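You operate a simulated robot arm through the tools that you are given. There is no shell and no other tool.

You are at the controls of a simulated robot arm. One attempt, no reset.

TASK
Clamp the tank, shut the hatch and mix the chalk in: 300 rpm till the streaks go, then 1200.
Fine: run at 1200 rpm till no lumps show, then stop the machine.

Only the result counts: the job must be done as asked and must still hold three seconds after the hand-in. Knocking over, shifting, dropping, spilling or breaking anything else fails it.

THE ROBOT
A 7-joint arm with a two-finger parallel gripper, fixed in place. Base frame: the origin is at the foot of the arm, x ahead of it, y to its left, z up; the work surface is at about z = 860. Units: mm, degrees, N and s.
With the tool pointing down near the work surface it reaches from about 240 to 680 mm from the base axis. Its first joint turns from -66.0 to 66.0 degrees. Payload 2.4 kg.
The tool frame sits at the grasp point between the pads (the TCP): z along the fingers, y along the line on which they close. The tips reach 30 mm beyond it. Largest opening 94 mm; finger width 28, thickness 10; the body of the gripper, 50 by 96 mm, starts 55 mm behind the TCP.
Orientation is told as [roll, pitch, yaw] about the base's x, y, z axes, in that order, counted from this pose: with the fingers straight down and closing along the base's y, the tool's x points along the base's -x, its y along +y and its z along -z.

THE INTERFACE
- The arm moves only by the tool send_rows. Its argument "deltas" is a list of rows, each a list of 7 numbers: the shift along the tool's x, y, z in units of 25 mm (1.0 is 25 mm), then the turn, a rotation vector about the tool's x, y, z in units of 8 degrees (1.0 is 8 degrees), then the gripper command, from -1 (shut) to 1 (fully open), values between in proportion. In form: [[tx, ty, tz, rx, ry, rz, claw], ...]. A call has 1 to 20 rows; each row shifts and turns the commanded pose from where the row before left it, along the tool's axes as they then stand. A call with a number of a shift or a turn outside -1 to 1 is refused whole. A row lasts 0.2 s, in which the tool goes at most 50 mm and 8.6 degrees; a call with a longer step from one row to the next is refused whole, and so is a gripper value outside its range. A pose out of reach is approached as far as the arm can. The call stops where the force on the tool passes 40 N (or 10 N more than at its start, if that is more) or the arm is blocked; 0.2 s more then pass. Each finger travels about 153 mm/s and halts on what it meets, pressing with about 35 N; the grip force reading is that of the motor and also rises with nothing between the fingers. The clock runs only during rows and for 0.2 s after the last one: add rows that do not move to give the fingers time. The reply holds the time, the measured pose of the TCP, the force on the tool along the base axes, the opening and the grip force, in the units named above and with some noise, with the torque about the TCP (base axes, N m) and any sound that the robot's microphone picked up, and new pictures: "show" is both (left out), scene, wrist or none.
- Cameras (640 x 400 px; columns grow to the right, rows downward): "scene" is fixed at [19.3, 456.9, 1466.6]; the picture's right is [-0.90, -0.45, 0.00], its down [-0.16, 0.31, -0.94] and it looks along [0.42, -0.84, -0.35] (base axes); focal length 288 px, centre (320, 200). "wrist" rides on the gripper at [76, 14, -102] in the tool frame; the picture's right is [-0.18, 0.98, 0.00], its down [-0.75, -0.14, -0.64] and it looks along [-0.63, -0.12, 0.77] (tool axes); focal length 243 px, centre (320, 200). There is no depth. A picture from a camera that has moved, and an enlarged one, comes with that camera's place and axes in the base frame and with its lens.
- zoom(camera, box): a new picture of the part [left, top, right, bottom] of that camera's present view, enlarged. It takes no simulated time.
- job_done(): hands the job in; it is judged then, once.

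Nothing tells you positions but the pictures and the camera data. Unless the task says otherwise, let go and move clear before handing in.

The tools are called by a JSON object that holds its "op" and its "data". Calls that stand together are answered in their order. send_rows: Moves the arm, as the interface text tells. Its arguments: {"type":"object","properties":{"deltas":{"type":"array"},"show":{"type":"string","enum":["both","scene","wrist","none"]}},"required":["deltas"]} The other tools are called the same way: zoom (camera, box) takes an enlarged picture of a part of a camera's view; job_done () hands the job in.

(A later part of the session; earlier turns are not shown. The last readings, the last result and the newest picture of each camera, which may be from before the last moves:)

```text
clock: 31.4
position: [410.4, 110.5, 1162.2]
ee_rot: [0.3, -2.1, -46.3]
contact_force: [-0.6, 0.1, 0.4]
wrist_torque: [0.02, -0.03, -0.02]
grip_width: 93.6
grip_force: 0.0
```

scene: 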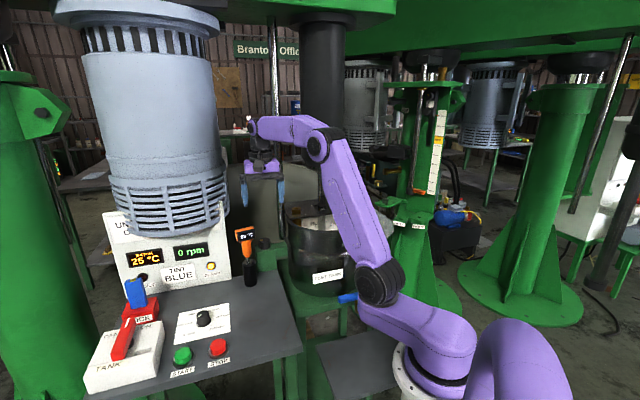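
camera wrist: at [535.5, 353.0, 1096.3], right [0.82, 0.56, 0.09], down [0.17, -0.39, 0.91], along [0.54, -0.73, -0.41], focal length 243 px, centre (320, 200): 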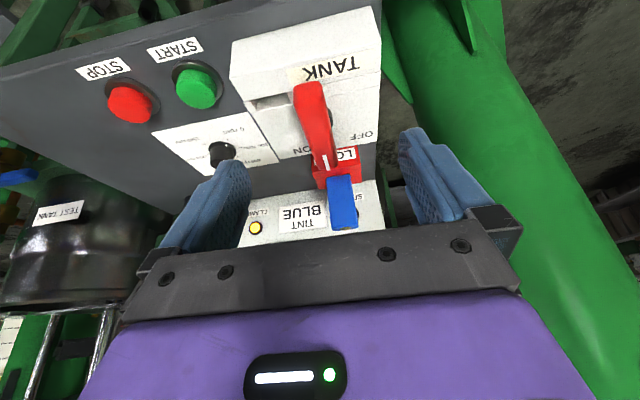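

{"op": "send_rows", "data": {"deltas": [[0, 0, 0, 0, 0.26, -0.16, 1], [-0.92, -0.33, 0, 0, 0, 0, 1], [-0.92, -0.33, 0, 0, 0, 0, 1], [-0.92, -0.33, 0, 0, 0, 0, 1], [-0.92, -0.33, 0, 0, 0, 0, 1], [-0.92, -0.33, 0, 0, 0, 0, 1], [-0.92, -0.33, 0, 0, 0, 0, 1], [-0.92, -0.33, 0, 0, 0, 0, 1], [-0.92, -0.33, 0, 0, 0, 0, 1], [-0.92, -0.33, 0, 0, 0, 0, 1], [-0.92, -0.33, 0, 0, 0, 0, 1], [-0.92, -0.33, 0, 0, 0, 0, 1], [-0.92, -0.33, 0, 0, 0, 0, 1], [-0.92, -0.33, 0, 0, 0, 0, 1], [-0.92, -0.33, 0, 0, 0, 0, 1]]}}

{"op": "zoom", "data": {"camera": "wrist", "box": [240, 60, 400, 220]}}

```text
clock: 34.6
position: [558.5, -195.3, 1161.3]
ee_rot: [0.4, 0.1, -45.1]
contact_force: [0.1, 0.9, 0.5]
wrist_torque: [0.01, 0.0, 0.01]
grip_width: 94.2
grip_force: 0.0
camera wrist: at [515.1, -133.2, 1263.0], right [0.83, 0.56, 0.01], down [0.43, -0.64, 0.64], along [0.37, -0.53, -0.77], focal length 243 px, centre (320, 200)
```

scene: 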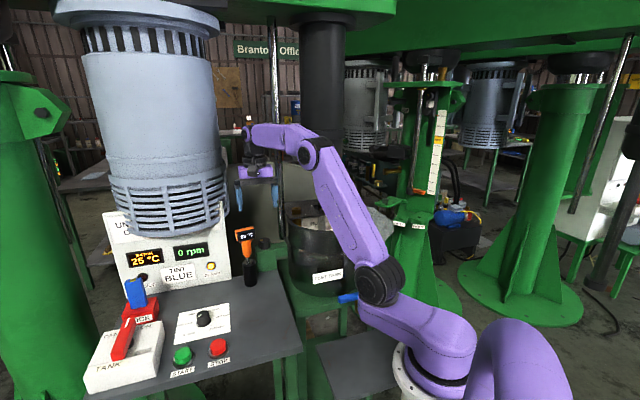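
wrist: 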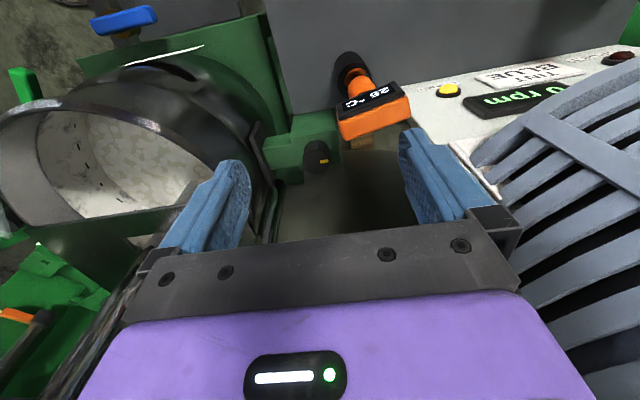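

```text
2.50 times, centred on (320, 140) of wrist
camera zoom: at [515.1, -133.2, 1263.0], right [0.83, 0.56, 0.01], down [0.43, -0.64, 0.64], along [0.37, -0.53, -0.77], focal length 606 px, centre (320, 350)
```

zoom: 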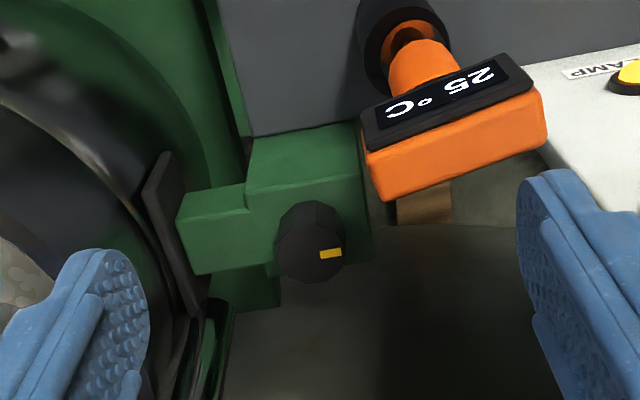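

The arm end shows a small gap to the black plate on the tank, so this is indeed an open clamp. I'll move above the knob and check alignment.

{"op": "send_rows", "data": {"deltas": [[-0.96, -0.18, 0, 0, 0, 0, 1], [-0.96, -0.18, 0, 0, 0, 0, 1], [-0.96, -0.18, 0, 0, 0, 0, 1], [-0.96, -0.18, 0, 0, 0, 0, 1], [0, 0, 1, 0, 0, 0, 1], [0, 0, 1, 0, 0, 0, 1]]}}

{"op": "zoom", "data": {"camera": "wrist", "box": [220, 60, 420, 220]}}

```text
clock: 36.0
position: [590.6, -254.9, 1111.1]
ee_rot: [0.4, 0.1, -45.0]
contact_force: [0.0, -0.3, -0.5]
wrist_torque: [-0.02, 0.02, -0.05]
grip_width: 93.9
grip_force: 0.1
out of reach, approached as far as the arm can: row 3, 4
camera wrist: at [546.4, -191.2, 1213.3], right [0.83, 0.56, 0.01], down [0.43, -0.64, 0.64], along [0.37, -0.53, -0.77], focal length 243 px, centre (320, 200)
```

scene: 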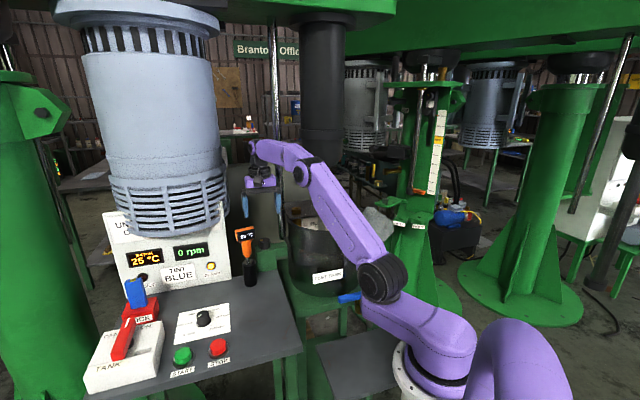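
wrist: 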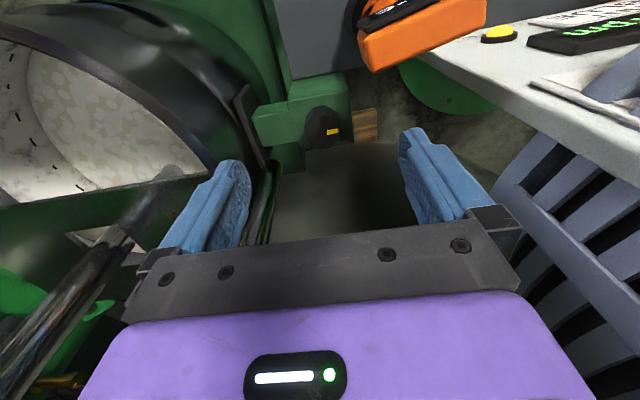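

```text
2.50 times, centred on (320, 140) of wrist
camera zoom: at [546.4, -191.2, 1213.3], right [0.83, 0.56, 0.01], down [0.43, -0.64, 0.64], along [0.37, -0.53, -0.77], focal length 606 px, centre (320, 350)
```

zoom: 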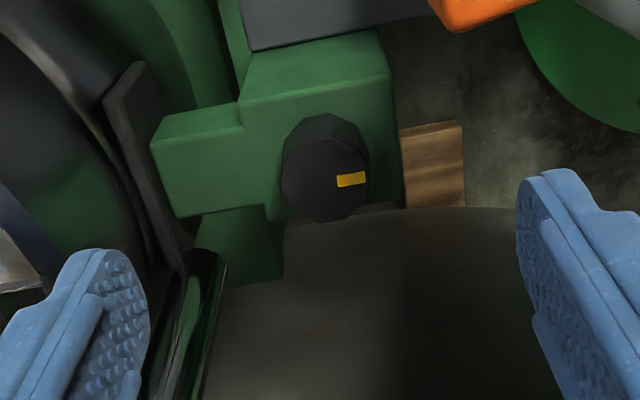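

The knob lines up ahead, but the arm is near its reach at this height. I'll narrow the fingers, go lower, then further out.

{"op": "send_rows", "data": {"deltas": [[0, 0, 0.6, 0, 0, 0, 0.4], [0, 0, 0.6, 0, 0, 0, 0.4], [-0.4, 0, 0.4, 0, 0, 0, 0.4], [-0.4, 0, 0.4, 0, 0, 0, 0.4], [-0.4, 0, 0, 0, 0, 0, 0.4]]}}

{"op": "zoom", "data": {"camera": "wrist", "box": [220, 60, 420, 220]}}

{"op": "zoom", "data": {"camera": "scene", "box": [220, 160, 320, 290]}}

```text
clock: 37.2
position: [611.2, -277.4, 1059.9]
ee_rot: [0.3, 0.0, -44.9]
contact_force: [0.9, -0.4, -1.2]
wrist_torque: [0.02, -0.01, -0.02]
grip_width: 65.8
grip_force: 0.0
camera wrist: at [568.0, -214.4, 1162.3], right [0.83, 0.56, 0.01], down [0.43, -0.64, 0.64], along [0.37, -0.53, -0.77], focal length 243 px, centre (320, 200)
```

scene: 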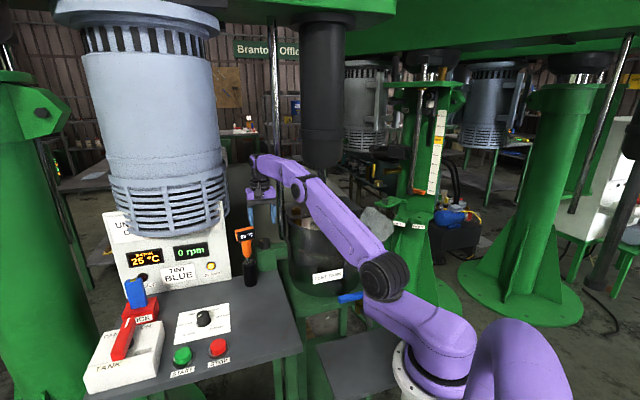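
wrist: 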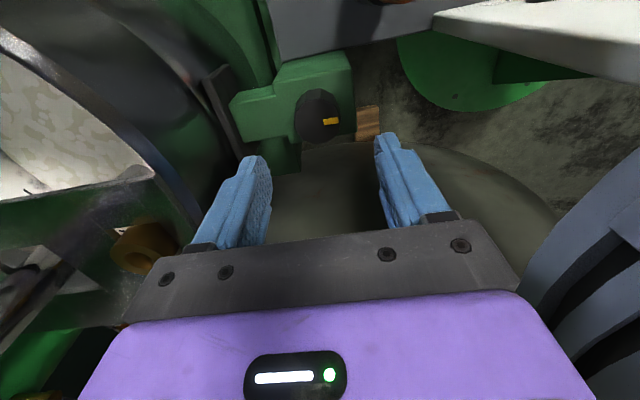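

```text
2.50 times, centred on (320, 140) of wrist
camera zoom: at [568.0, -214.4, 1162.3], right [0.83, 0.56, 0.01], down [0.43, -0.64, 0.64], along [0.37, -0.53, -0.77], focal length 606 px, centre (320, 350)
```

zoom: 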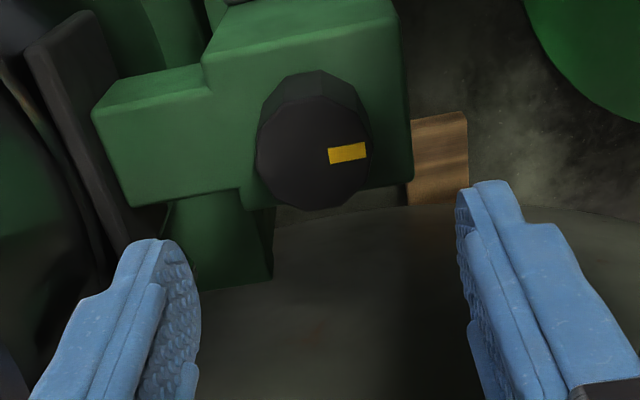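

```text
3.08 times, centred on (270, 225) of scene
camera zoom: at [19.3, 456.9, 1466.6], right [-0.9, -0.45, 0.0], down [-0.16, 0.31, -0.94], along [0.42, -0.84, -0.35], focal length 887 px, centre (474, 123)
```

zoom: 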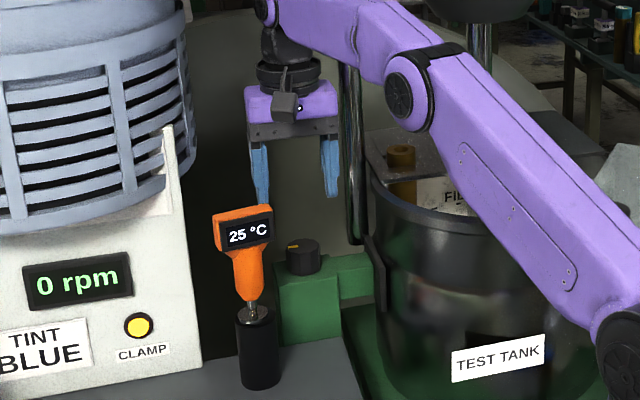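

The knob (about 36 mm across, top at z≈967) is straight below the fingers. To keep the camera housing away from the thermometer, I'll turn the wrist counter-clockwise first so I can later turn the knob clockwise.

{"op": "send_rows", "data": {"deltas": [[0, -0.1, 0, 0, 0, -1, 0.4], [0, 0, 0, 0, 0, -1, 0.4], [0, 0, 0, 0, 0, -1, 0.4], [0, 0, 0, 0, 0, -1, 0.4], [0, 0, 0, 0, 0, -1, 0.4], [0, 0, 0, 0, 0, -1, 0.4], [0, 0, 0, 0, 0, -1, 0.4], [0, 0, 0, 0, 0, -1, 0.4], [0, 0, 0, 0, 0, -1, 0.4], [0, 0, 0, 0, 0, -1, 0.4], [0, 0, 0, 0, 0, -1, 0.4], [0, 0, 0, 0, 0, -1, 0.4], [0, 0, 0, 0, 0, -1, 0.4]]}}

{"op": "zoom", "data": {"camera": "wrist", "box": [220, 60, 420, 220]}}

```text
clock: 40.0
position: [610.6, -278.4, 1061.0]
ee_rot: [-0.1, -0.4, 59.2]
contact_force: [1.3, 0.4, 0.2]
wrist_torque: [0.01, -0.01, -0.02]
grip_width: 65.9
grip_force: 0.1
camera wrist: at [558.8, -337.0, 1161.2], right [-0.75, 0.66, 0.0], down [0.5, 0.57, 0.65], along [0.43, 0.49, -0.76], focal length 243 px, centre (320, 200)
```

scene: 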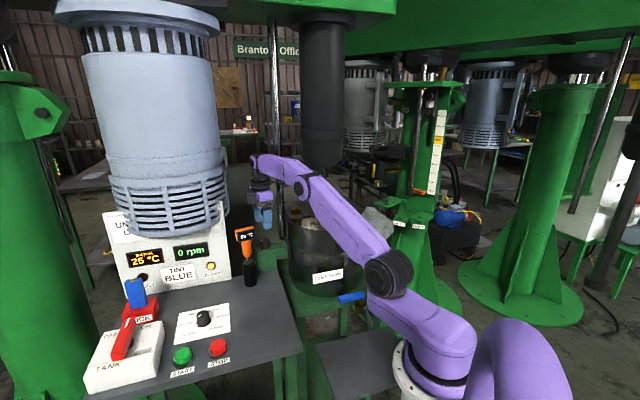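
wrist: 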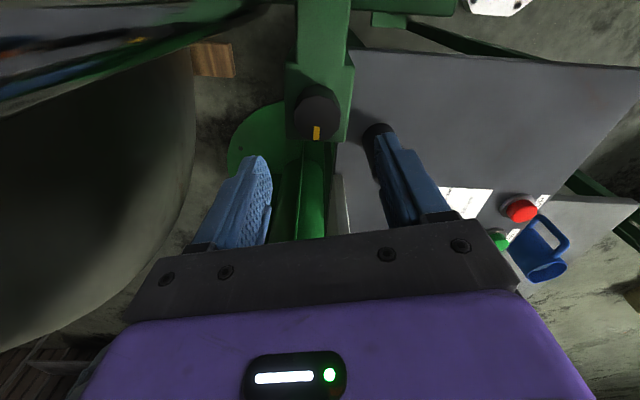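

```text
2.50 times, centred on (320, 140) of wrist
camera zoom: at [558.8, -337.0, 1161.2], right [-0.75, 0.66, 0.0], down [0.5, 0.57, 0.65], along [0.43, 0.49, -0.76], focal length 606 px, centre (320, 350)
```

zoom: 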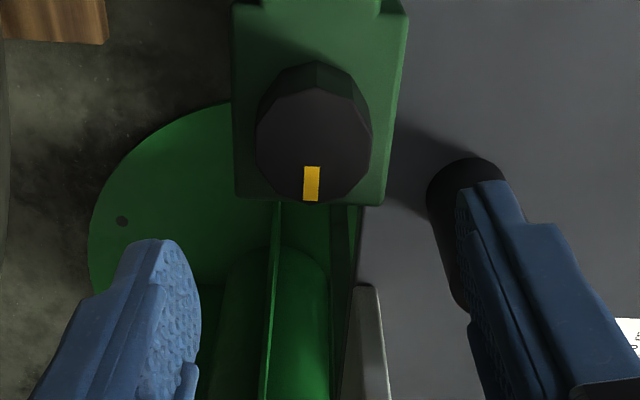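

The yellow stripe points out from the green arm and the knob is centred. I'll descend with the fingers on either side of the knob.

{"op": "send_rows", "data": {"deltas": [[0.09, -0.05, 0.8, 0, 0, 0, 0.4], [0, 0, 0.8, 0, 0, 0, 0.4], [0, 0, 0.8, 0, 0, 0, 0.4], [0, 0, 0.6, 0, 0, 0, 0.4]]}}

{"op": "zoom", "data": {"camera": "wrist", "box": [220, 100, 420, 240]}}

{"op": "zoom", "data": {"camera": "scene", "box": [220, 160, 320, 290]}}

```text
clock: 41.0
position: [610.8, -278.8, 983.7]
ee_rot: [-0.1, -0.3, 59.0]
contact_force: [0.1, -0.1, 0.2]
wrist_torque: [0.01, -0.02, 0.0]
grip_width: 65.9
grip_force: 0.0
camera wrist: at [559.0, -338.0, 1085.7], right [-0.75, 0.66, 0.0], down [0.51, 0.57, 0.65], along [0.43, 0.48, -0.76], focal length 243 px, centre (320, 200)
```

scene: 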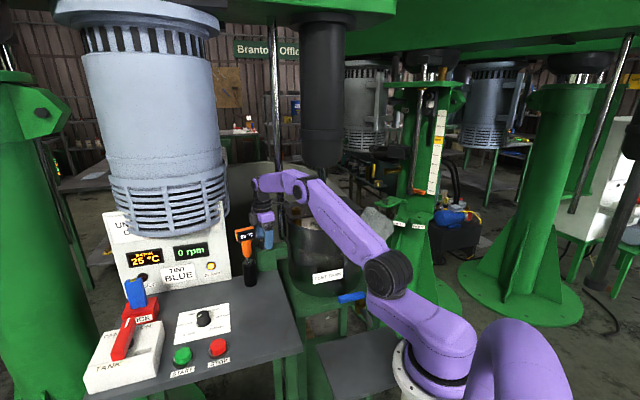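
wrist: 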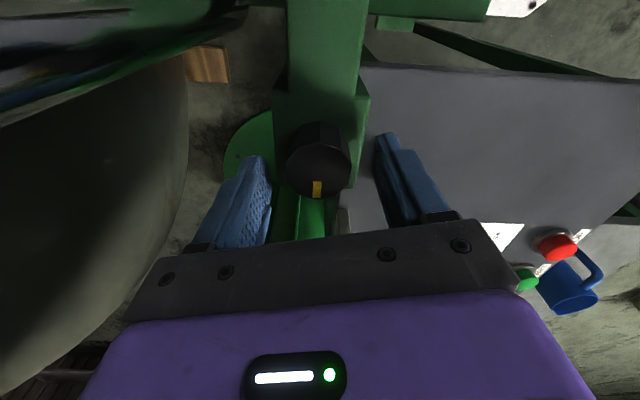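

```text
2.86 times, centred on (320, 170) of wrist
camera zoom: at [559.0, -338.0, 1085.7], right [-0.75, 0.66, 0.0], down [0.51, 0.57, 0.65], along [0.43, 0.48, -0.76], focal length 693 px, centre (320, 286)
```

zoom: 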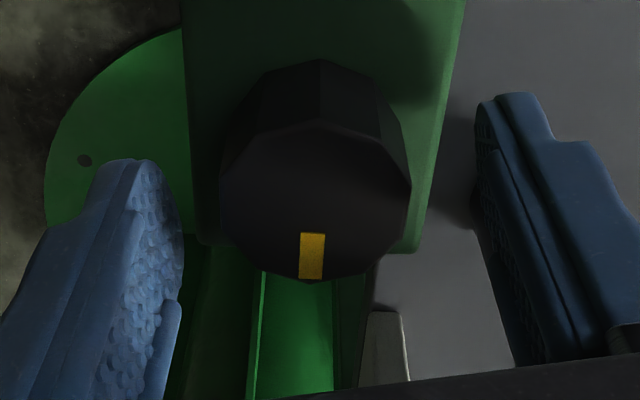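

```text
3.08 times, centred on (270, 225) of scene
camera zoom: at [19.3, 456.9, 1466.6], right [-0.9, -0.45, 0.0], down [-0.16, 0.31, -0.94], along [0.42, -0.84, -0.35], focal length 887 px, centre (474, 123)
```

zoom: 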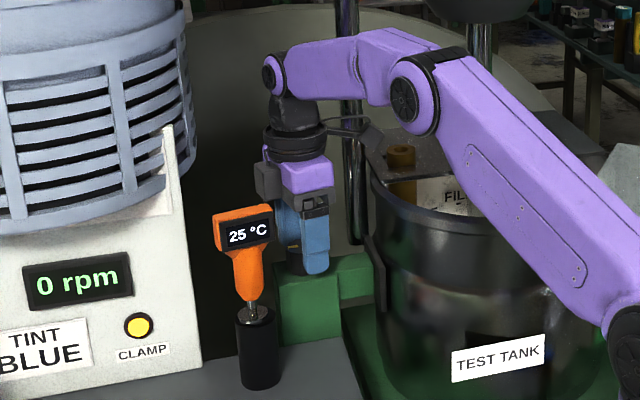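

Centred well. I'll go 8 mm lower and close on the knob.

{"op": "send_rows", "data": {"deltas": [[0, 0, 0.32, 0, 0, 0, 0.4], [0, 0, 0, 0, 0, 0, -1], [0, 0, 0, 0, 0, 0, -1], [0, 0, 0, 0, 0, 0, -1]], "show": "wrist"}}

```text
clock: 42.0
position: [611.4, -279.3, 976.9]
ee_rot: [-0.1, -0.4, 58.9]
contact_force: [9.4, -4.4, -0.7]
wrist_torque: [0.02, 0.28, -0.03]
grip_width: 39.6
grip_force: 45.6
camera wrist: at [559.7, -338.5, 1078.1], right [-0.75, 0.66, 0.0], down [0.51, 0.57, 0.65], along [0.43, 0.48, -0.76], focal length 243 px, centre (320, 200)
```

wrist: 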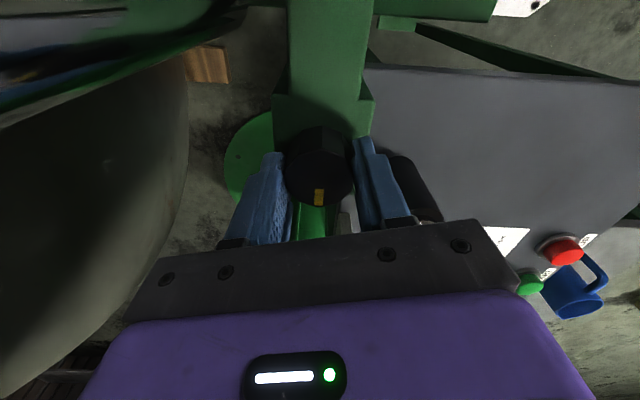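

The knob is gripped at 39.6 mm. I'll turn it a little clockwise and watch the torque and the lamp.

{"op": "send_rows", "data": {"deltas": [[0, -0.05, 0, 0, 0, 0, -1], [0, 0, 0, 0, 0, 0.5, -1], [0, 0, 0, 0, 0, 0.5, -1], [0, 0, 0, 0, 0, 0.5, -1], [0, 0, 0, 0, 0, 0.5, -1], [0, 0, 0, 0, 0, 0.5, -1], [0, 0, 0, 0, 0, 0.5, -1]]}}

{"op": "zoom", "data": {"camera": "scene", "box": [120, 180, 320, 300]}}

```text
clock: 43.6
position: [611.3, -278.5, 976.5]
ee_rot: [0.2, -0.3, 35.0]
contact_force: [-4.0, 6.5, -4.5]
wrist_torque: [-0.27, -1.14, -0.01]
grip_width: 39.7
grip_force: 45.1
camera wrist: at [541.0, -312.7, 1078.2], right [-0.41, 0.91, 0.01], down [0.7, 0.31, 0.65], along [0.59, 0.27, -0.76], focal length 243 px, centre (320, 200)
```

scene: 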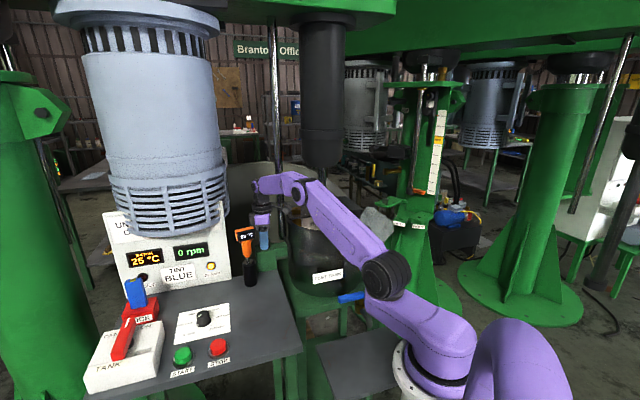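
wrist: 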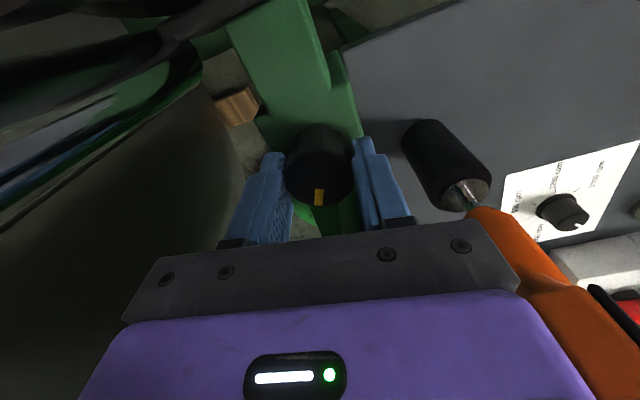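

```text
3.20 times, centred on (220, 240) of scene
camera zoom: at [19.2, 457.0, 1466.6], right [-0.9, -0.45, 0.0], down [-0.16, 0.31, -0.94], along [0.42, -0.84, -0.35], focal length 923 px, centre (640, 72)
```

zoom: 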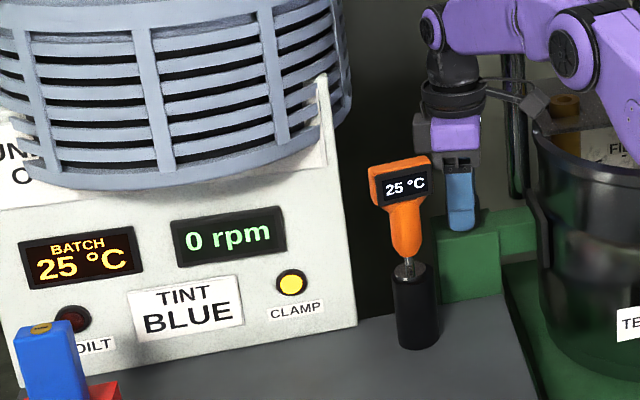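

The knob turns freely with the gripper. I'll keep going clockwise while watching the thermometer clearance.

{"op": "send_rows", "data": {"deltas": [[0, 0, 0, 0, 0, 0.6, -1], [0, 0, 0, 0, 0, 0.6, -1], [0, 0, 0, 0, 0, 0.6, -1], [0, 0, 0, 0, 0, 0.6, -1], [0, 0, 0, 0, 0, 0.6, -1], [0, 0, 0, 0, 0, 0.6, -1]]}}

{"op": "zoom", "data": {"camera": "scene", "box": [190, 160, 320, 290]}}

```text
clock: 45.0
position: [611.1, -278.9, 976.5]
ee_rot: [0.3, -0.1, 6.0]
contact_force: [4.2, 7.6, -16.6]
wrist_torque: [-0.83, -1.25, 0.01]
grip_width: 39.6
grip_force: 44.8
camera wrist: at [534.2, -274.6, 1078.5], right [0.08, 1.0, 0.01], down [0.76, -0.06, 0.64], along [0.64, -0.05, -0.76], focal length 243 px, centre (320, 200)
```

scene: 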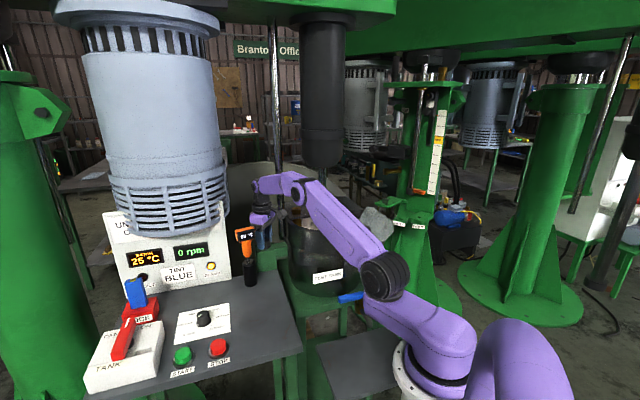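
wrist: 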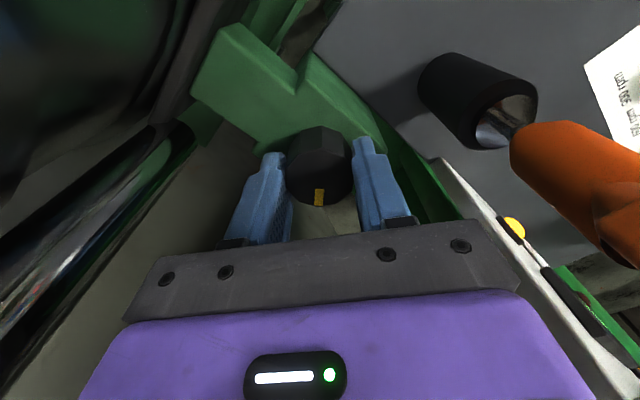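

```text
3.08 times, centred on (255, 225) of scene
camera zoom: at [19.7, 457.0, 1466.6], right [-0.9, -0.45, 0.0], down [-0.16, 0.31, -0.94], along [0.42, -0.84, -0.35], focal length 887 px, centre (520, 123)
```

zoom: 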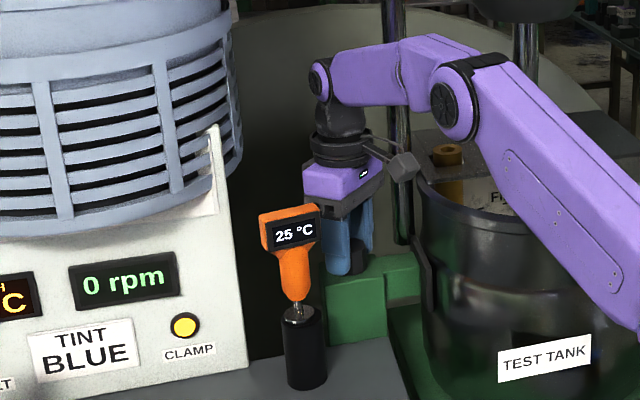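

A downward load of about 17 N has built up. I'll release to relieve it and look at the knob.

{"op": "send_rows", "data": {"deltas": [[0, 0, 0, 0, 0, 0, 0.3], [0, 0, 0, 0, 0, 0, 0.3], [0, 0, 0, 0, 0, 0, 0.3]]}}

{"op": "zoom", "data": {"camera": "wrist", "box": [180, 0, 400, 220]}}

{"op": "zoom", "data": {"camera": "scene", "box": [190, 180, 320, 290]}}

```text
clock: 45.8
position: [610.6, -280.8, 977.9]
ee_rot: [0.4, -0.2, 6.3]
contact_force: [-0.2, 0.1, -0.6]
wrist_torque: [-0.01, 0.0, 0.02]
grip_width: 60.7
grip_force: 0.1
camera wrist: at [533.5, -275.6, 1079.5], right [0.08, 1.0, 0.01], down [0.76, -0.06, 0.64], along [0.64, -0.05, -0.76], focal length 243 px, centre (320, 200)
```

scene: 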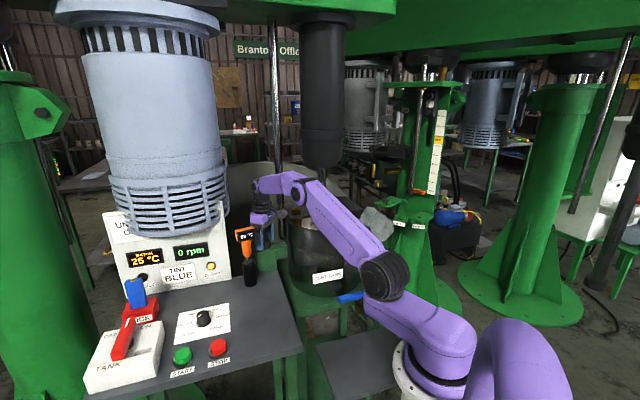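
wrist: 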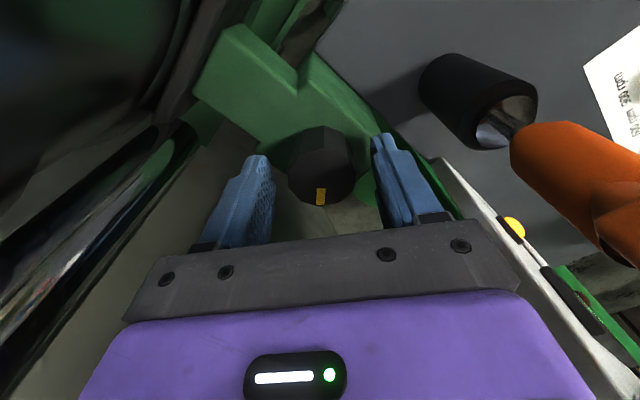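

```text
1.82 times, centred on (290, 110) of wrist
camera zoom: at [533.5, -275.6, 1079.5], right [0.08, 1.0, 0.01], down [0.76, -0.06, 0.64], along [0.64, -0.05, -0.76], focal length 441 px, centre (374, 364)
```

zoom: 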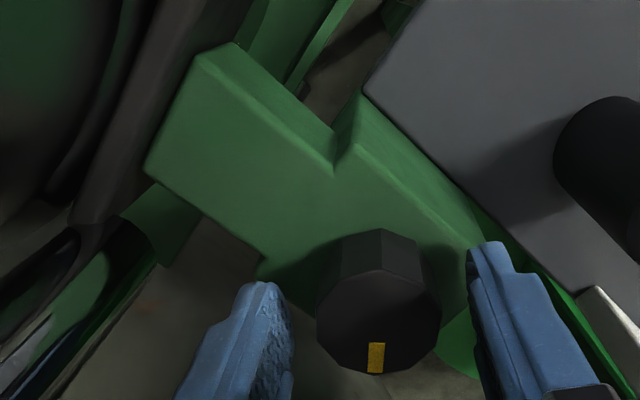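

```text
3.64 times, centred on (255, 235) of scene
camera zoom: at [19.3, 456.9, 1466.6], right [-0.9, -0.45, 0.0], down [-0.16, 0.31, -0.94], along [0.42, -0.84, -0.35], focal length 1048 px, centre (556, 73)
```

zoom: 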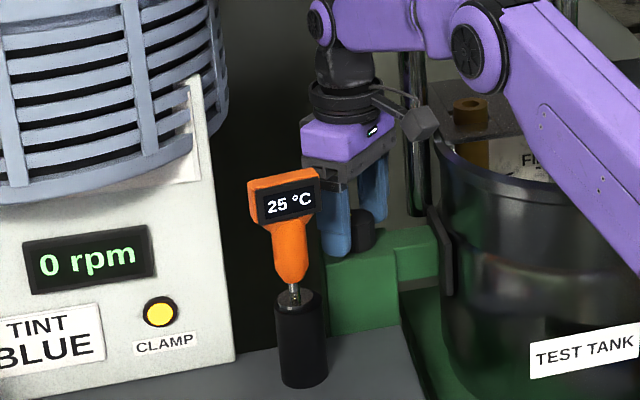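

The knob has turned about 53° and holds there (stripe now along +x), with the lamp unchanged so far. I'll swing the open fingers back, re-grip and turn further clockwise.

{"op": "send_rows", "data": {"deltas": [[0, 0.07, 0, 0, 0, 0, 0.3], [0, 0, 0, 0, 0, -1, 0.3], [0, 0, 0, 0, 0, -1, 0.3], [0, 0, 0, 0, 0, -1, 0.3], [0, 0, 0, 0, 0, -1, 0.3], [0, 0, 0, 0, 0, -1, 0.3], [0, 0, 0, 0, 0, -1, 0.3], [0, 0, 0, 0, 0, 0, 0.3], [0, 0, 0, 0, 0, 0, -1], [0, 0, 0, 0, 0, 0, -1], [0, 0, 0, 0, 0, 0, -1]], "show": "wrist"}}

```text
clock: 48.2
position: [611.0, -279.9, 976.7]
ee_rot: [-0.2, -0.3, 54.2]
contact_force: [7.5, -4.6, -2.4]
wrist_torque: [0.07, 0.25, 0.01]
grip_width: 39.1
grip_force: 44.7
camera wrist: at [555.5, -333.6, 1078.3], right [-0.69, 0.72, 0.0], down [0.55, 0.52, 0.65], along [0.47, 0.45, -0.76], focal length 243 px, centre (320, 200)
```

wrist: 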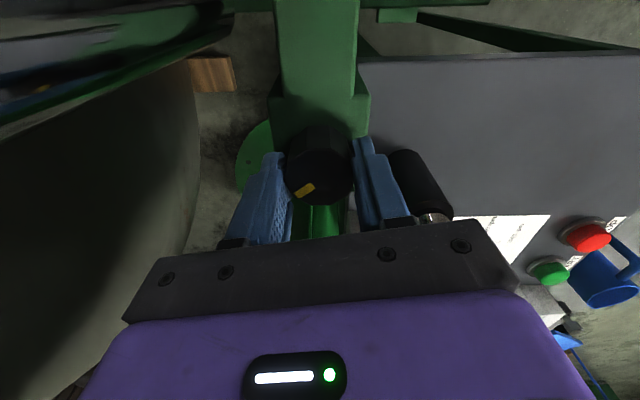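

{"op": "send_rows", "data": {"deltas": [[0, -0.04, 0, 0, 0, 0.6, -1], [0, 0, 0, 0, 0, 0.6, -1], [0, 0, 0, 0, 0, 0.6, -1], [0, 0, 0, 0, 0, 0.6, -1], [0, 0, 0, 0, 0, 0.6, -1], [0, 0, 0, 0, 0, 0.6, -1], [0, 0, 0, 0, 0, 0.6, -1], [0, 0, 0, 0, 0, 0.6, -1]]}}

{"op": "zoom", "data": {"camera": "scene", "box": [190, 180, 320, 290]}}

```text
clock: 50.0
position: [610.3, -279.4, 978.0]
ee_rot: [0.2, -0.3, 15.7]
contact_force: [-4.5, 1.4, -3.6]
wrist_torque: [-0.55, -0.88, -0.02]
grip_width: 39.3
grip_force: 45.0
camera wrist: at [534.9, -287.3, 1078.7], right [-0.09, 1.0, 0.01], down [0.76, 0.06, 0.64], along [0.64, 0.06, -0.76], focal length 243 px, centre (320, 200)
```

scene: 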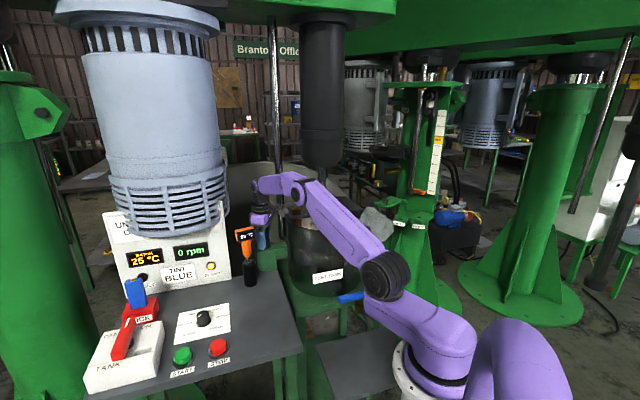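
wrist: 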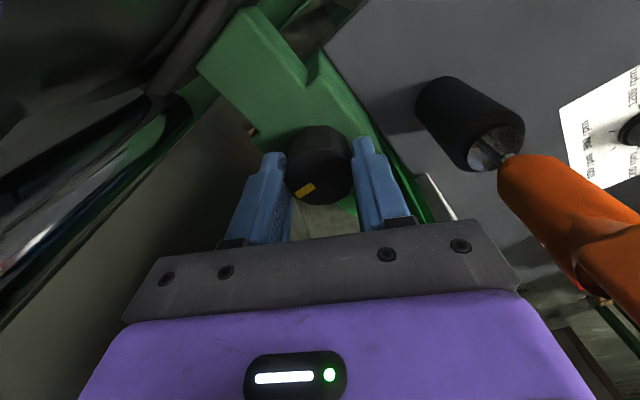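

```text
3.64 times, centred on (255, 235) of scene
camera zoom: at [19.2, 456.9, 1466.6], right [-0.9, -0.45, 0.0], down [-0.16, 0.31, -0.94], along [0.42, -0.84, -0.35], focal length 1048 px, centre (556, 73)
```

zoom: 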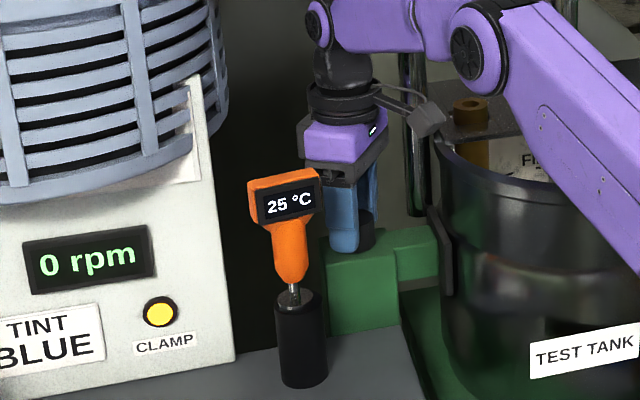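

About 90° turned and the lamp is unchanged; I'll continue clockwise.

{"op": "send_rows", "data": {"deltas": [[0, 0, 0, 0, 0, 0.6, -1], [0, 0, 0, 0, 0, 0.6, -1], [0, 0, 0, 0, 0, 0.6, -1], [0, 0, 0, 0, 0, 0.6, -1], [0, 0, 0, 0, 0, 0.6, -1], [0, 0, 0, 0, 0, 0.6, -1], [0, 0, 0, 0, 0, 0.6, -1]]}}

{"op": "zoom", "data": {"camera": "scene", "box": [190, 180, 320, 290]}}

```text
clock: 51.6
position: [611.9, -279.1, 977.6]
ee_rot: [0.3, 0.0, -18.0]
contact_force: [1.1, -4.4, -4.2]
wrist_torque: [-1.07, 0.12, 0.88]
grip_width: 39.8
grip_force: 44.7
camera wrist: at [543.1, -243.4, 1079.1], right [0.48, 0.88, 0.01], down [0.67, -0.37, 0.64], along [0.57, -0.3, -0.77], focal length 243 px, centre (320, 200)
```

scene: 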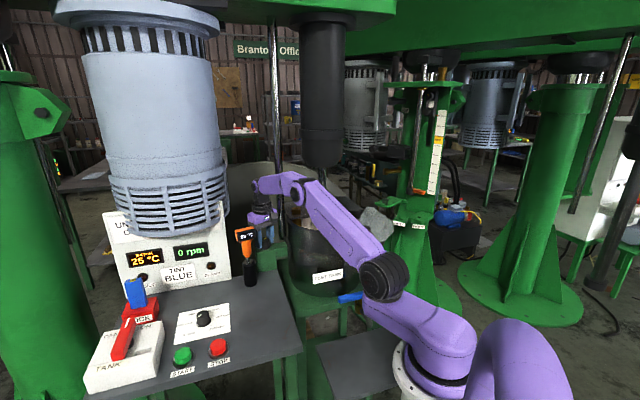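
wrist: 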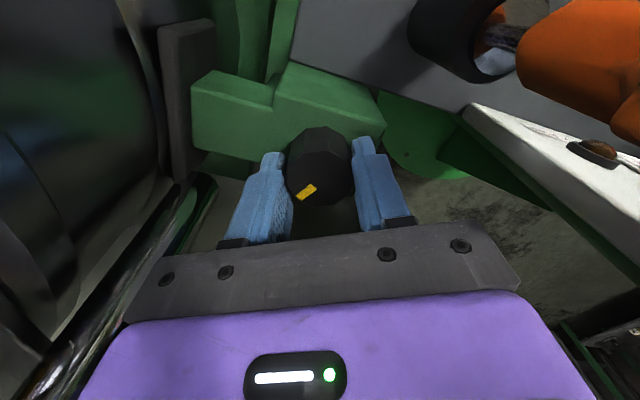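

```text
3.64 times, centred on (255, 235) of scene
camera zoom: at [19.4, 456.7, 1466.7], right [-0.9, -0.45, 0.0], down [-0.16, 0.31, -0.94], along [0.42, -0.84, -0.35], focal length 1048 px, centre (556, 73)
```

zoom: 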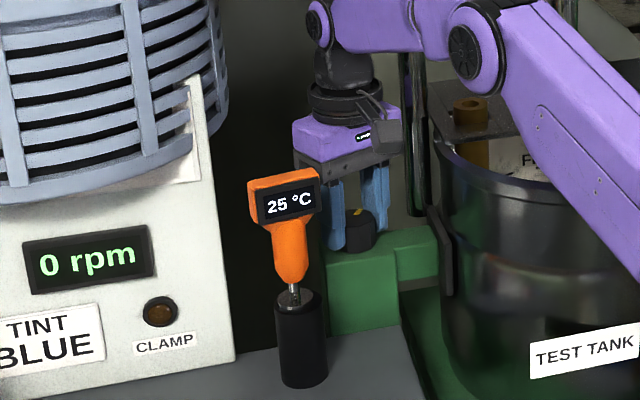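

The CLAMP lamp has gone out and the knob now resists at its stop, so the tank is clamped. I'll let go and rise straight up.

{"op": "send_rows", "data": {"deltas": [[0, 0, 0, 0, 0, 0, 0.3], [0, 0, 0, 0, 0, 0, 0.3], [0, 0, -0.8, 0, 0, 0, 0.3], [0, 0, -1, 0, 0, 0, 0.3], [0, 0, -1, 0, 0, 0, 0.3], [0, 0, -1, 0, 0, 0, 0.3]]}}

{"op": "zoom", "data": {"camera": "scene", "box": [190, 180, 320, 290]}}

{"op": "zoom", "data": {"camera": "wrist", "box": [180, 0, 400, 220]}}

```text
clock: 53.0
position: [612.1, -278.1, 1071.6]
ee_rot: [0.4, -0.1, -17.9]
contact_force: [0.0, 0.5, 0.5]
wrist_torque: [-0.02, -0.02, -0.01]
grip_width: 61.1
grip_force: 0.0
camera wrist: at [543.8, -242.6, 1174.1], right [0.48, 0.88, 0.01], down [0.67, -0.37, 0.64], along [0.57, -0.3, -0.77], focal length 243 px, centre (320, 200)
```

scene: 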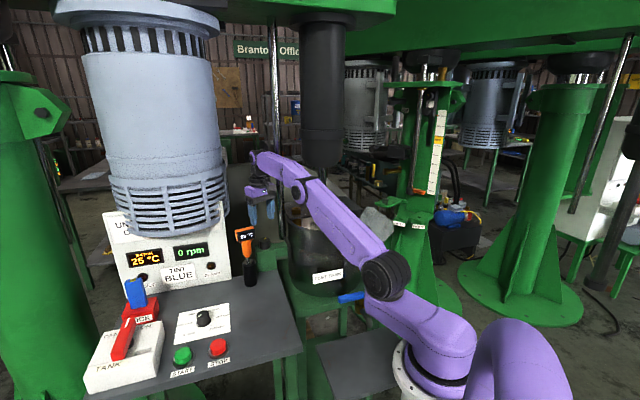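
wrist: 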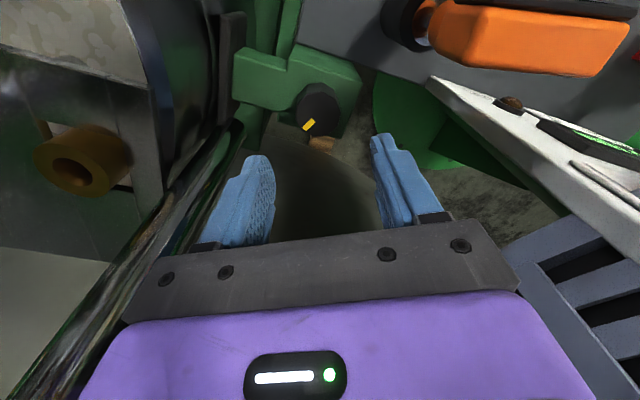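

```text
3.64 times, centred on (255, 235) of scene
camera zoom: at [19.3, 456.9, 1466.6], right [-0.9, -0.45, 0.0], down [-0.16, 0.31, -0.94], along [0.42, -0.84, -0.35], focal length 1048 px, centre (556, 73)
```

zoom: 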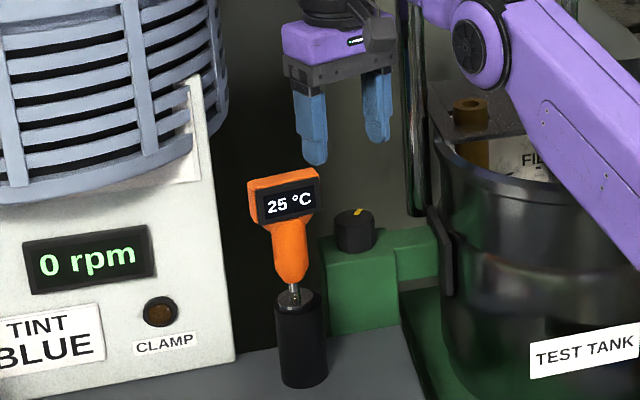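

```text
1.82 times, centred on (290, 110) of wrist
camera zoom: at [543.8, -242.6, 1174.1], right [0.48, 0.88, 0.01], down [0.67, -0.37, 0.64], along [0.57, -0.3, -0.77], focal length 441 px, centre (374, 364)
```

zoom: 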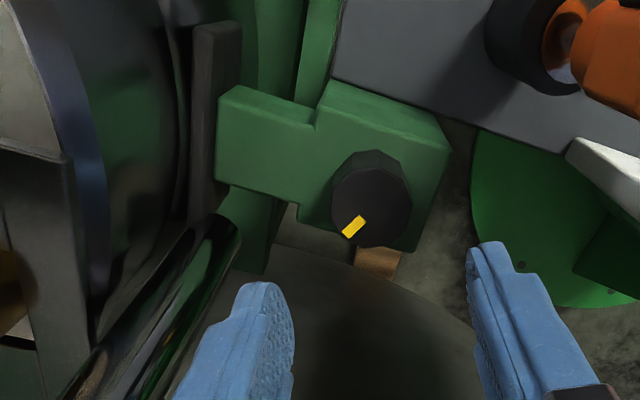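

The tank is clamped: the lamp is out and the arm bears on the pad. Next is the hatch, so I'll back away and get a clear view of its plate, knob and hinge.

{"op": "send_rows", "data": {"deltas": [[0.97, 0.09, -0.6, 0, 0, 0, 0.3], [0.97, 0.09, -0.9, 0, 0, 0, 0.3], [0.97, 0.09, -0.95, 0, 0, 0, 0.3], [0.97, 0.09, -0.95, 0, 0, 0, 0.3], [0.97, 0.09, -0.95, 0, 0, 0, 0.3], [0.97, -0.16, -0.11, 0, 0, 0, 0.3], [0.97, -0.16, -0.11, 0, 0, 0, 0.3], [0.97, -0.16, -0.11, 0, 0, 0, 0.3], [0.97, -0.16, -0.11, 0, 0, 0, 0.3], [0.97, -0.16, -0.11, 0, 0, 0, 0.3], [0.97, -0.16, -0.11, 0, 0, 0, 0.3], [0.97, -0.16, -0.11, 0, 0, 0, 0.3], [0.97, -0.16, -0.11, 0, 0, 0, 0.3], [0.97, -0.16, -0.11, 0, 0, 0, 0.3], [0.97, -0.16, -0.11, 0, 0, 0, 0.3]], "show": "none"}}

{"op": "send_rows", "data": {"deltas": [[0, 0, 0, 0, 0, 1, 1], [0, 0, 0, 0, 0, 1, 1], [0, 0, 0, 0, 0, 1, 1], [0, 0, 0, 0, 0, 1, 1], [0, 0, 0, 0, 0, 1, 1], [0, 0, 0, 0, 0, 1, 1], [0, 0, 0, 0, 0, 1, 1], [0, 0, 0, 0, 0, 1, 1], [0, 0, 0, 0, 0, 1, 1]]}}

{"op": "zoom", "data": {"camera": "scene", "box": [270, 170, 430, 310]}}

{"op": "zoom", "data": {"camera": "wrist", "box": [180, 20, 460, 240]}}

```text
clock: 56.2
position: [257.3, -197.2, 1207.6]
ee_rot: [0.5, -0.2, -17.9]
contact_force: [0.0, 0.3, -0.6]
wrist_torque: [-0.01, 0.01, 0.0]
grip_width: 61.0
grip_force: 0.2
```

```text
clock: 58.2
position: [256.7, -197.3, 1208.0]
ee_rot: [0.2, 0.3, -90.0]
contact_force: [0.7, -0.3, 0.1]
wrist_torque: [-0.03, 0.02, 0.01]
grip_width: 94.0
grip_force: 0.0
camera wrist: at [270.9, -122.3, 1310.3], right [0.98, -0.18, 0.0], down [-0.14, -0.76, 0.64], along [-0.11, -0.63, -0.77], focal length 243 px, centre (320, 200)
```

scene: 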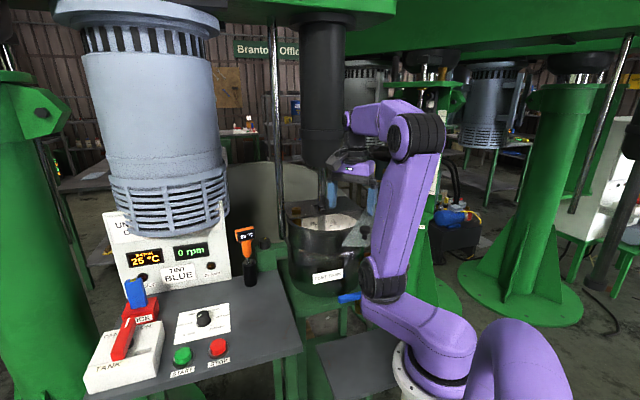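
wrist: 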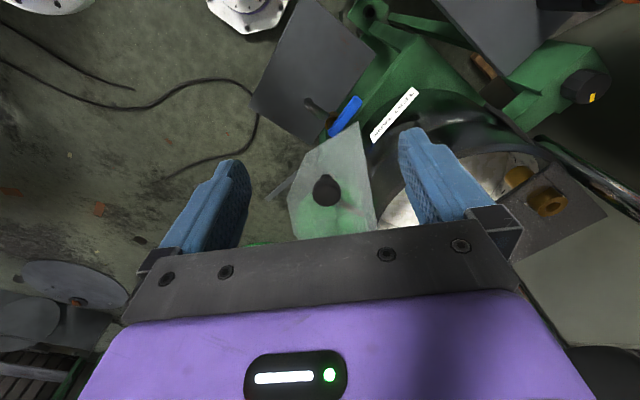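

```text
2.86 times, centred on (350, 240) of scene
camera zoom: at [19.3, 456.9, 1466.6], right [-0.9, -0.45, 0.0], down [-0.16, 0.31, -0.94], along [0.42, -0.84, -0.35], focal length 824 px, centre (234, 86)
```

zoom: 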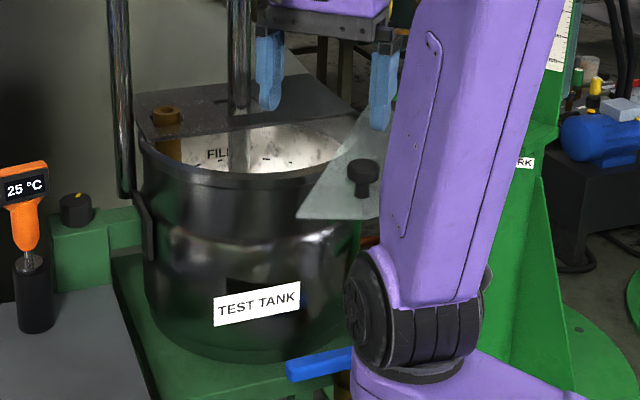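

```text
1.82 times, centred on (320, 130) of wrist
camera zoom: at [270.9, -122.3, 1310.3], right [0.98, -0.18, 0.0], down [-0.14, -0.76, 0.64], along [-0.11, -0.63, -0.77], focal length 441 px, centre (320, 327)
```

zoom: 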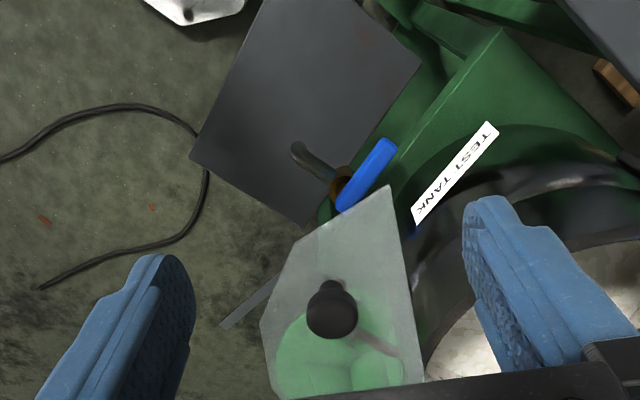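

The hatch is a flat, horizontal plate (z≈1048) swinging about an upright pin at the tank's left rear, with a round knob near [247, -288, 1094]; it must swing clockwise by about 57°. I'll tilt the tool so the wrist stays clear of the mixer's spindle, then come in on the knob.

{"op": "send_rows", "data": {"deltas": [[0, 0, 0, 0, -1, 0, 0.4], [0, 0, 0, 0, -1, 0, 0.4], [0, 0, 0, 0, -1, 0, 0.4], [0, 0, 0, 0, -1, 0, 0.4]]}}

{"op": "zoom", "data": {"camera": "wrist", "box": [180, 20, 460, 240]}}

```text
clock: 59.2
position: [256.1, -196.3, 1208.3]
ee_rot: [0.4, -31.8, -90.0]
contact_force: [0.3, -0.5, 0.2]
wrist_torque: [-0.01, 0.02, 0.02]
grip_width: 65.6
grip_force: 0.0
camera wrist: at [270.6, -78.7, 1254.7], right [0.98, -0.15, 0.1], down [-0.14, -0.3, 0.94], along [-0.11, -0.94, -0.32], focal length 243 px, centre (320, 200)
```

scene: 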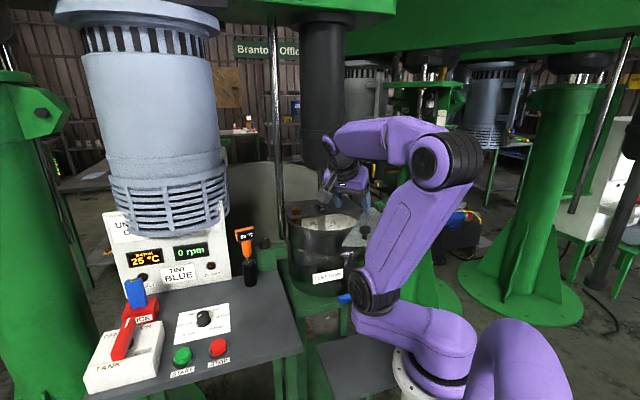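
wrist: 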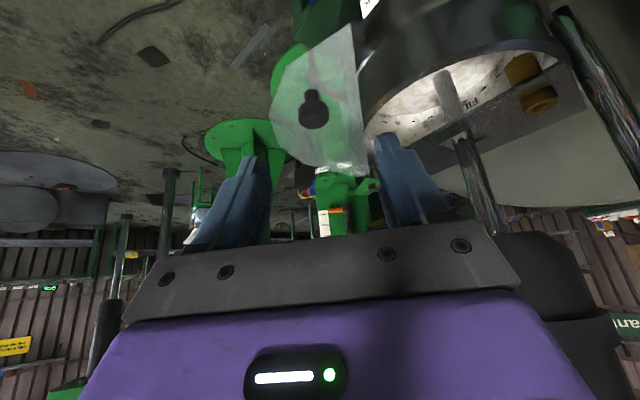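

```text
1.82 times, centred on (320, 130) of wrist
camera zoom: at [270.6, -78.7, 1254.7], right [0.98, -0.15, 0.1], down [-0.14, -0.3, 0.94], along [-0.11, -0.94, -0.32], focal length 441 px, centre (320, 327)
```

zoom: 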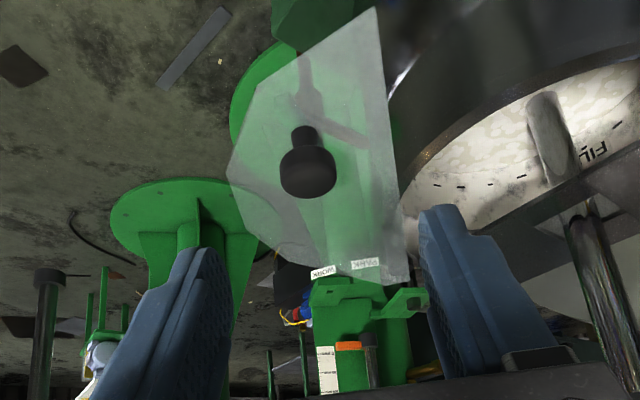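

The whole half-octagon plate is visible now: free corner near [296, -235], pivot near [322, -548]. I'll move in on the knob along the fingers' direction.

{"op": "send_rows", "data": {"deltas": [[-0.137, -0.053, 0.967, 0, 0, 0, 0.4], [-0.137, -0.053, 0.967, 0, 0, 0, 0.4], [-0.137, -0.053, 0.967, 0, 0, 0, 0.4], [-0.137, -0.053, 0.967, 0, 0, 0, 0.4]]}}

{"op": "zoom", "data": {"camera": "wrist", "box": [180, 20, 460, 240]}}

{"op": "zoom", "data": {"camera": "scene", "box": [270, 150, 430, 290]}}

```text
clock: 60.2
position: [252.0, -258.8, 1131.8]
ee_rot: [0.2, -31.7, -89.9]
contact_force: [-0.1, 0.2, -0.3]
wrist_torque: [-0.01, 0.02, 0.04]
grip_width: 65.8
grip_force: 0.0
camera wrist: at [265.9, -142.0, 1178.5], right [0.98, -0.15, 0.1], down [-0.14, -0.3, 0.94], along [-0.11, -0.94, -0.32], focal length 243 px, centre (320, 200)
```

scene: 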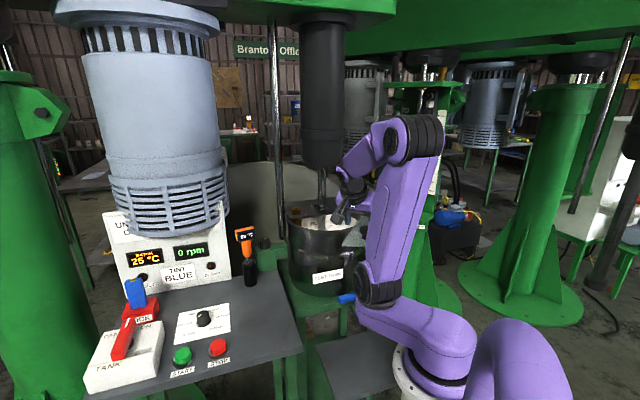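
wrist: 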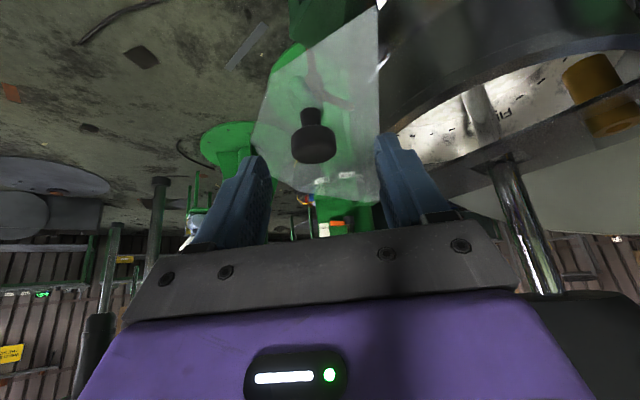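

```text
1.82 times, centred on (320, 130) of wrist
camera zoom: at [265.9, -142.0, 1178.5], right [0.98, -0.15, 0.1], down [-0.14, -0.3, 0.94], along [-0.11, -0.94, -0.32], focal length 441 px, centre (320, 327)
```

zoom: 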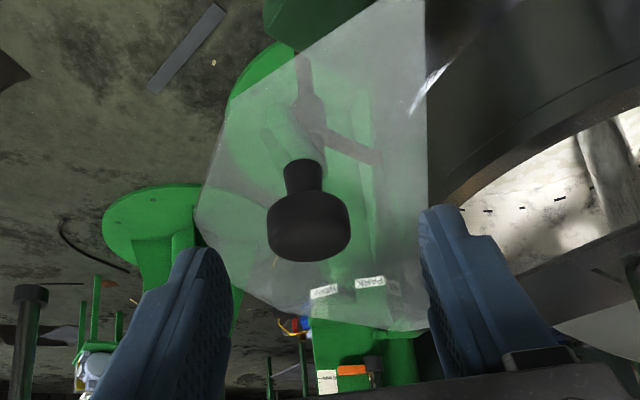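

```text
2.86 times, centred on (350, 220) of scene
camera zoom: at [19.3, 456.9, 1466.6], right [-0.9, -0.45, 0.0], down [-0.16, 0.31, -0.94], along [0.42, -0.84, -0.35], focal length 824 px, centre (234, 143)
```

zoom: 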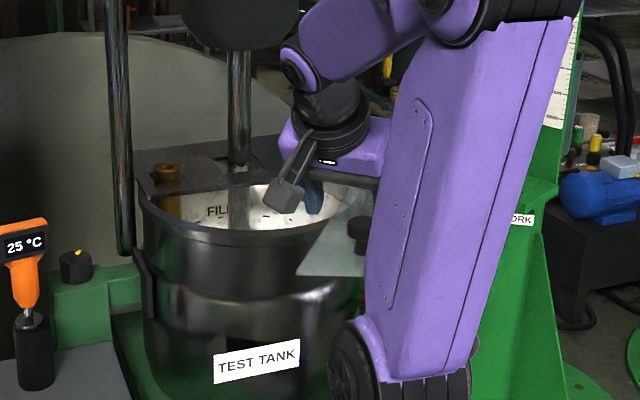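

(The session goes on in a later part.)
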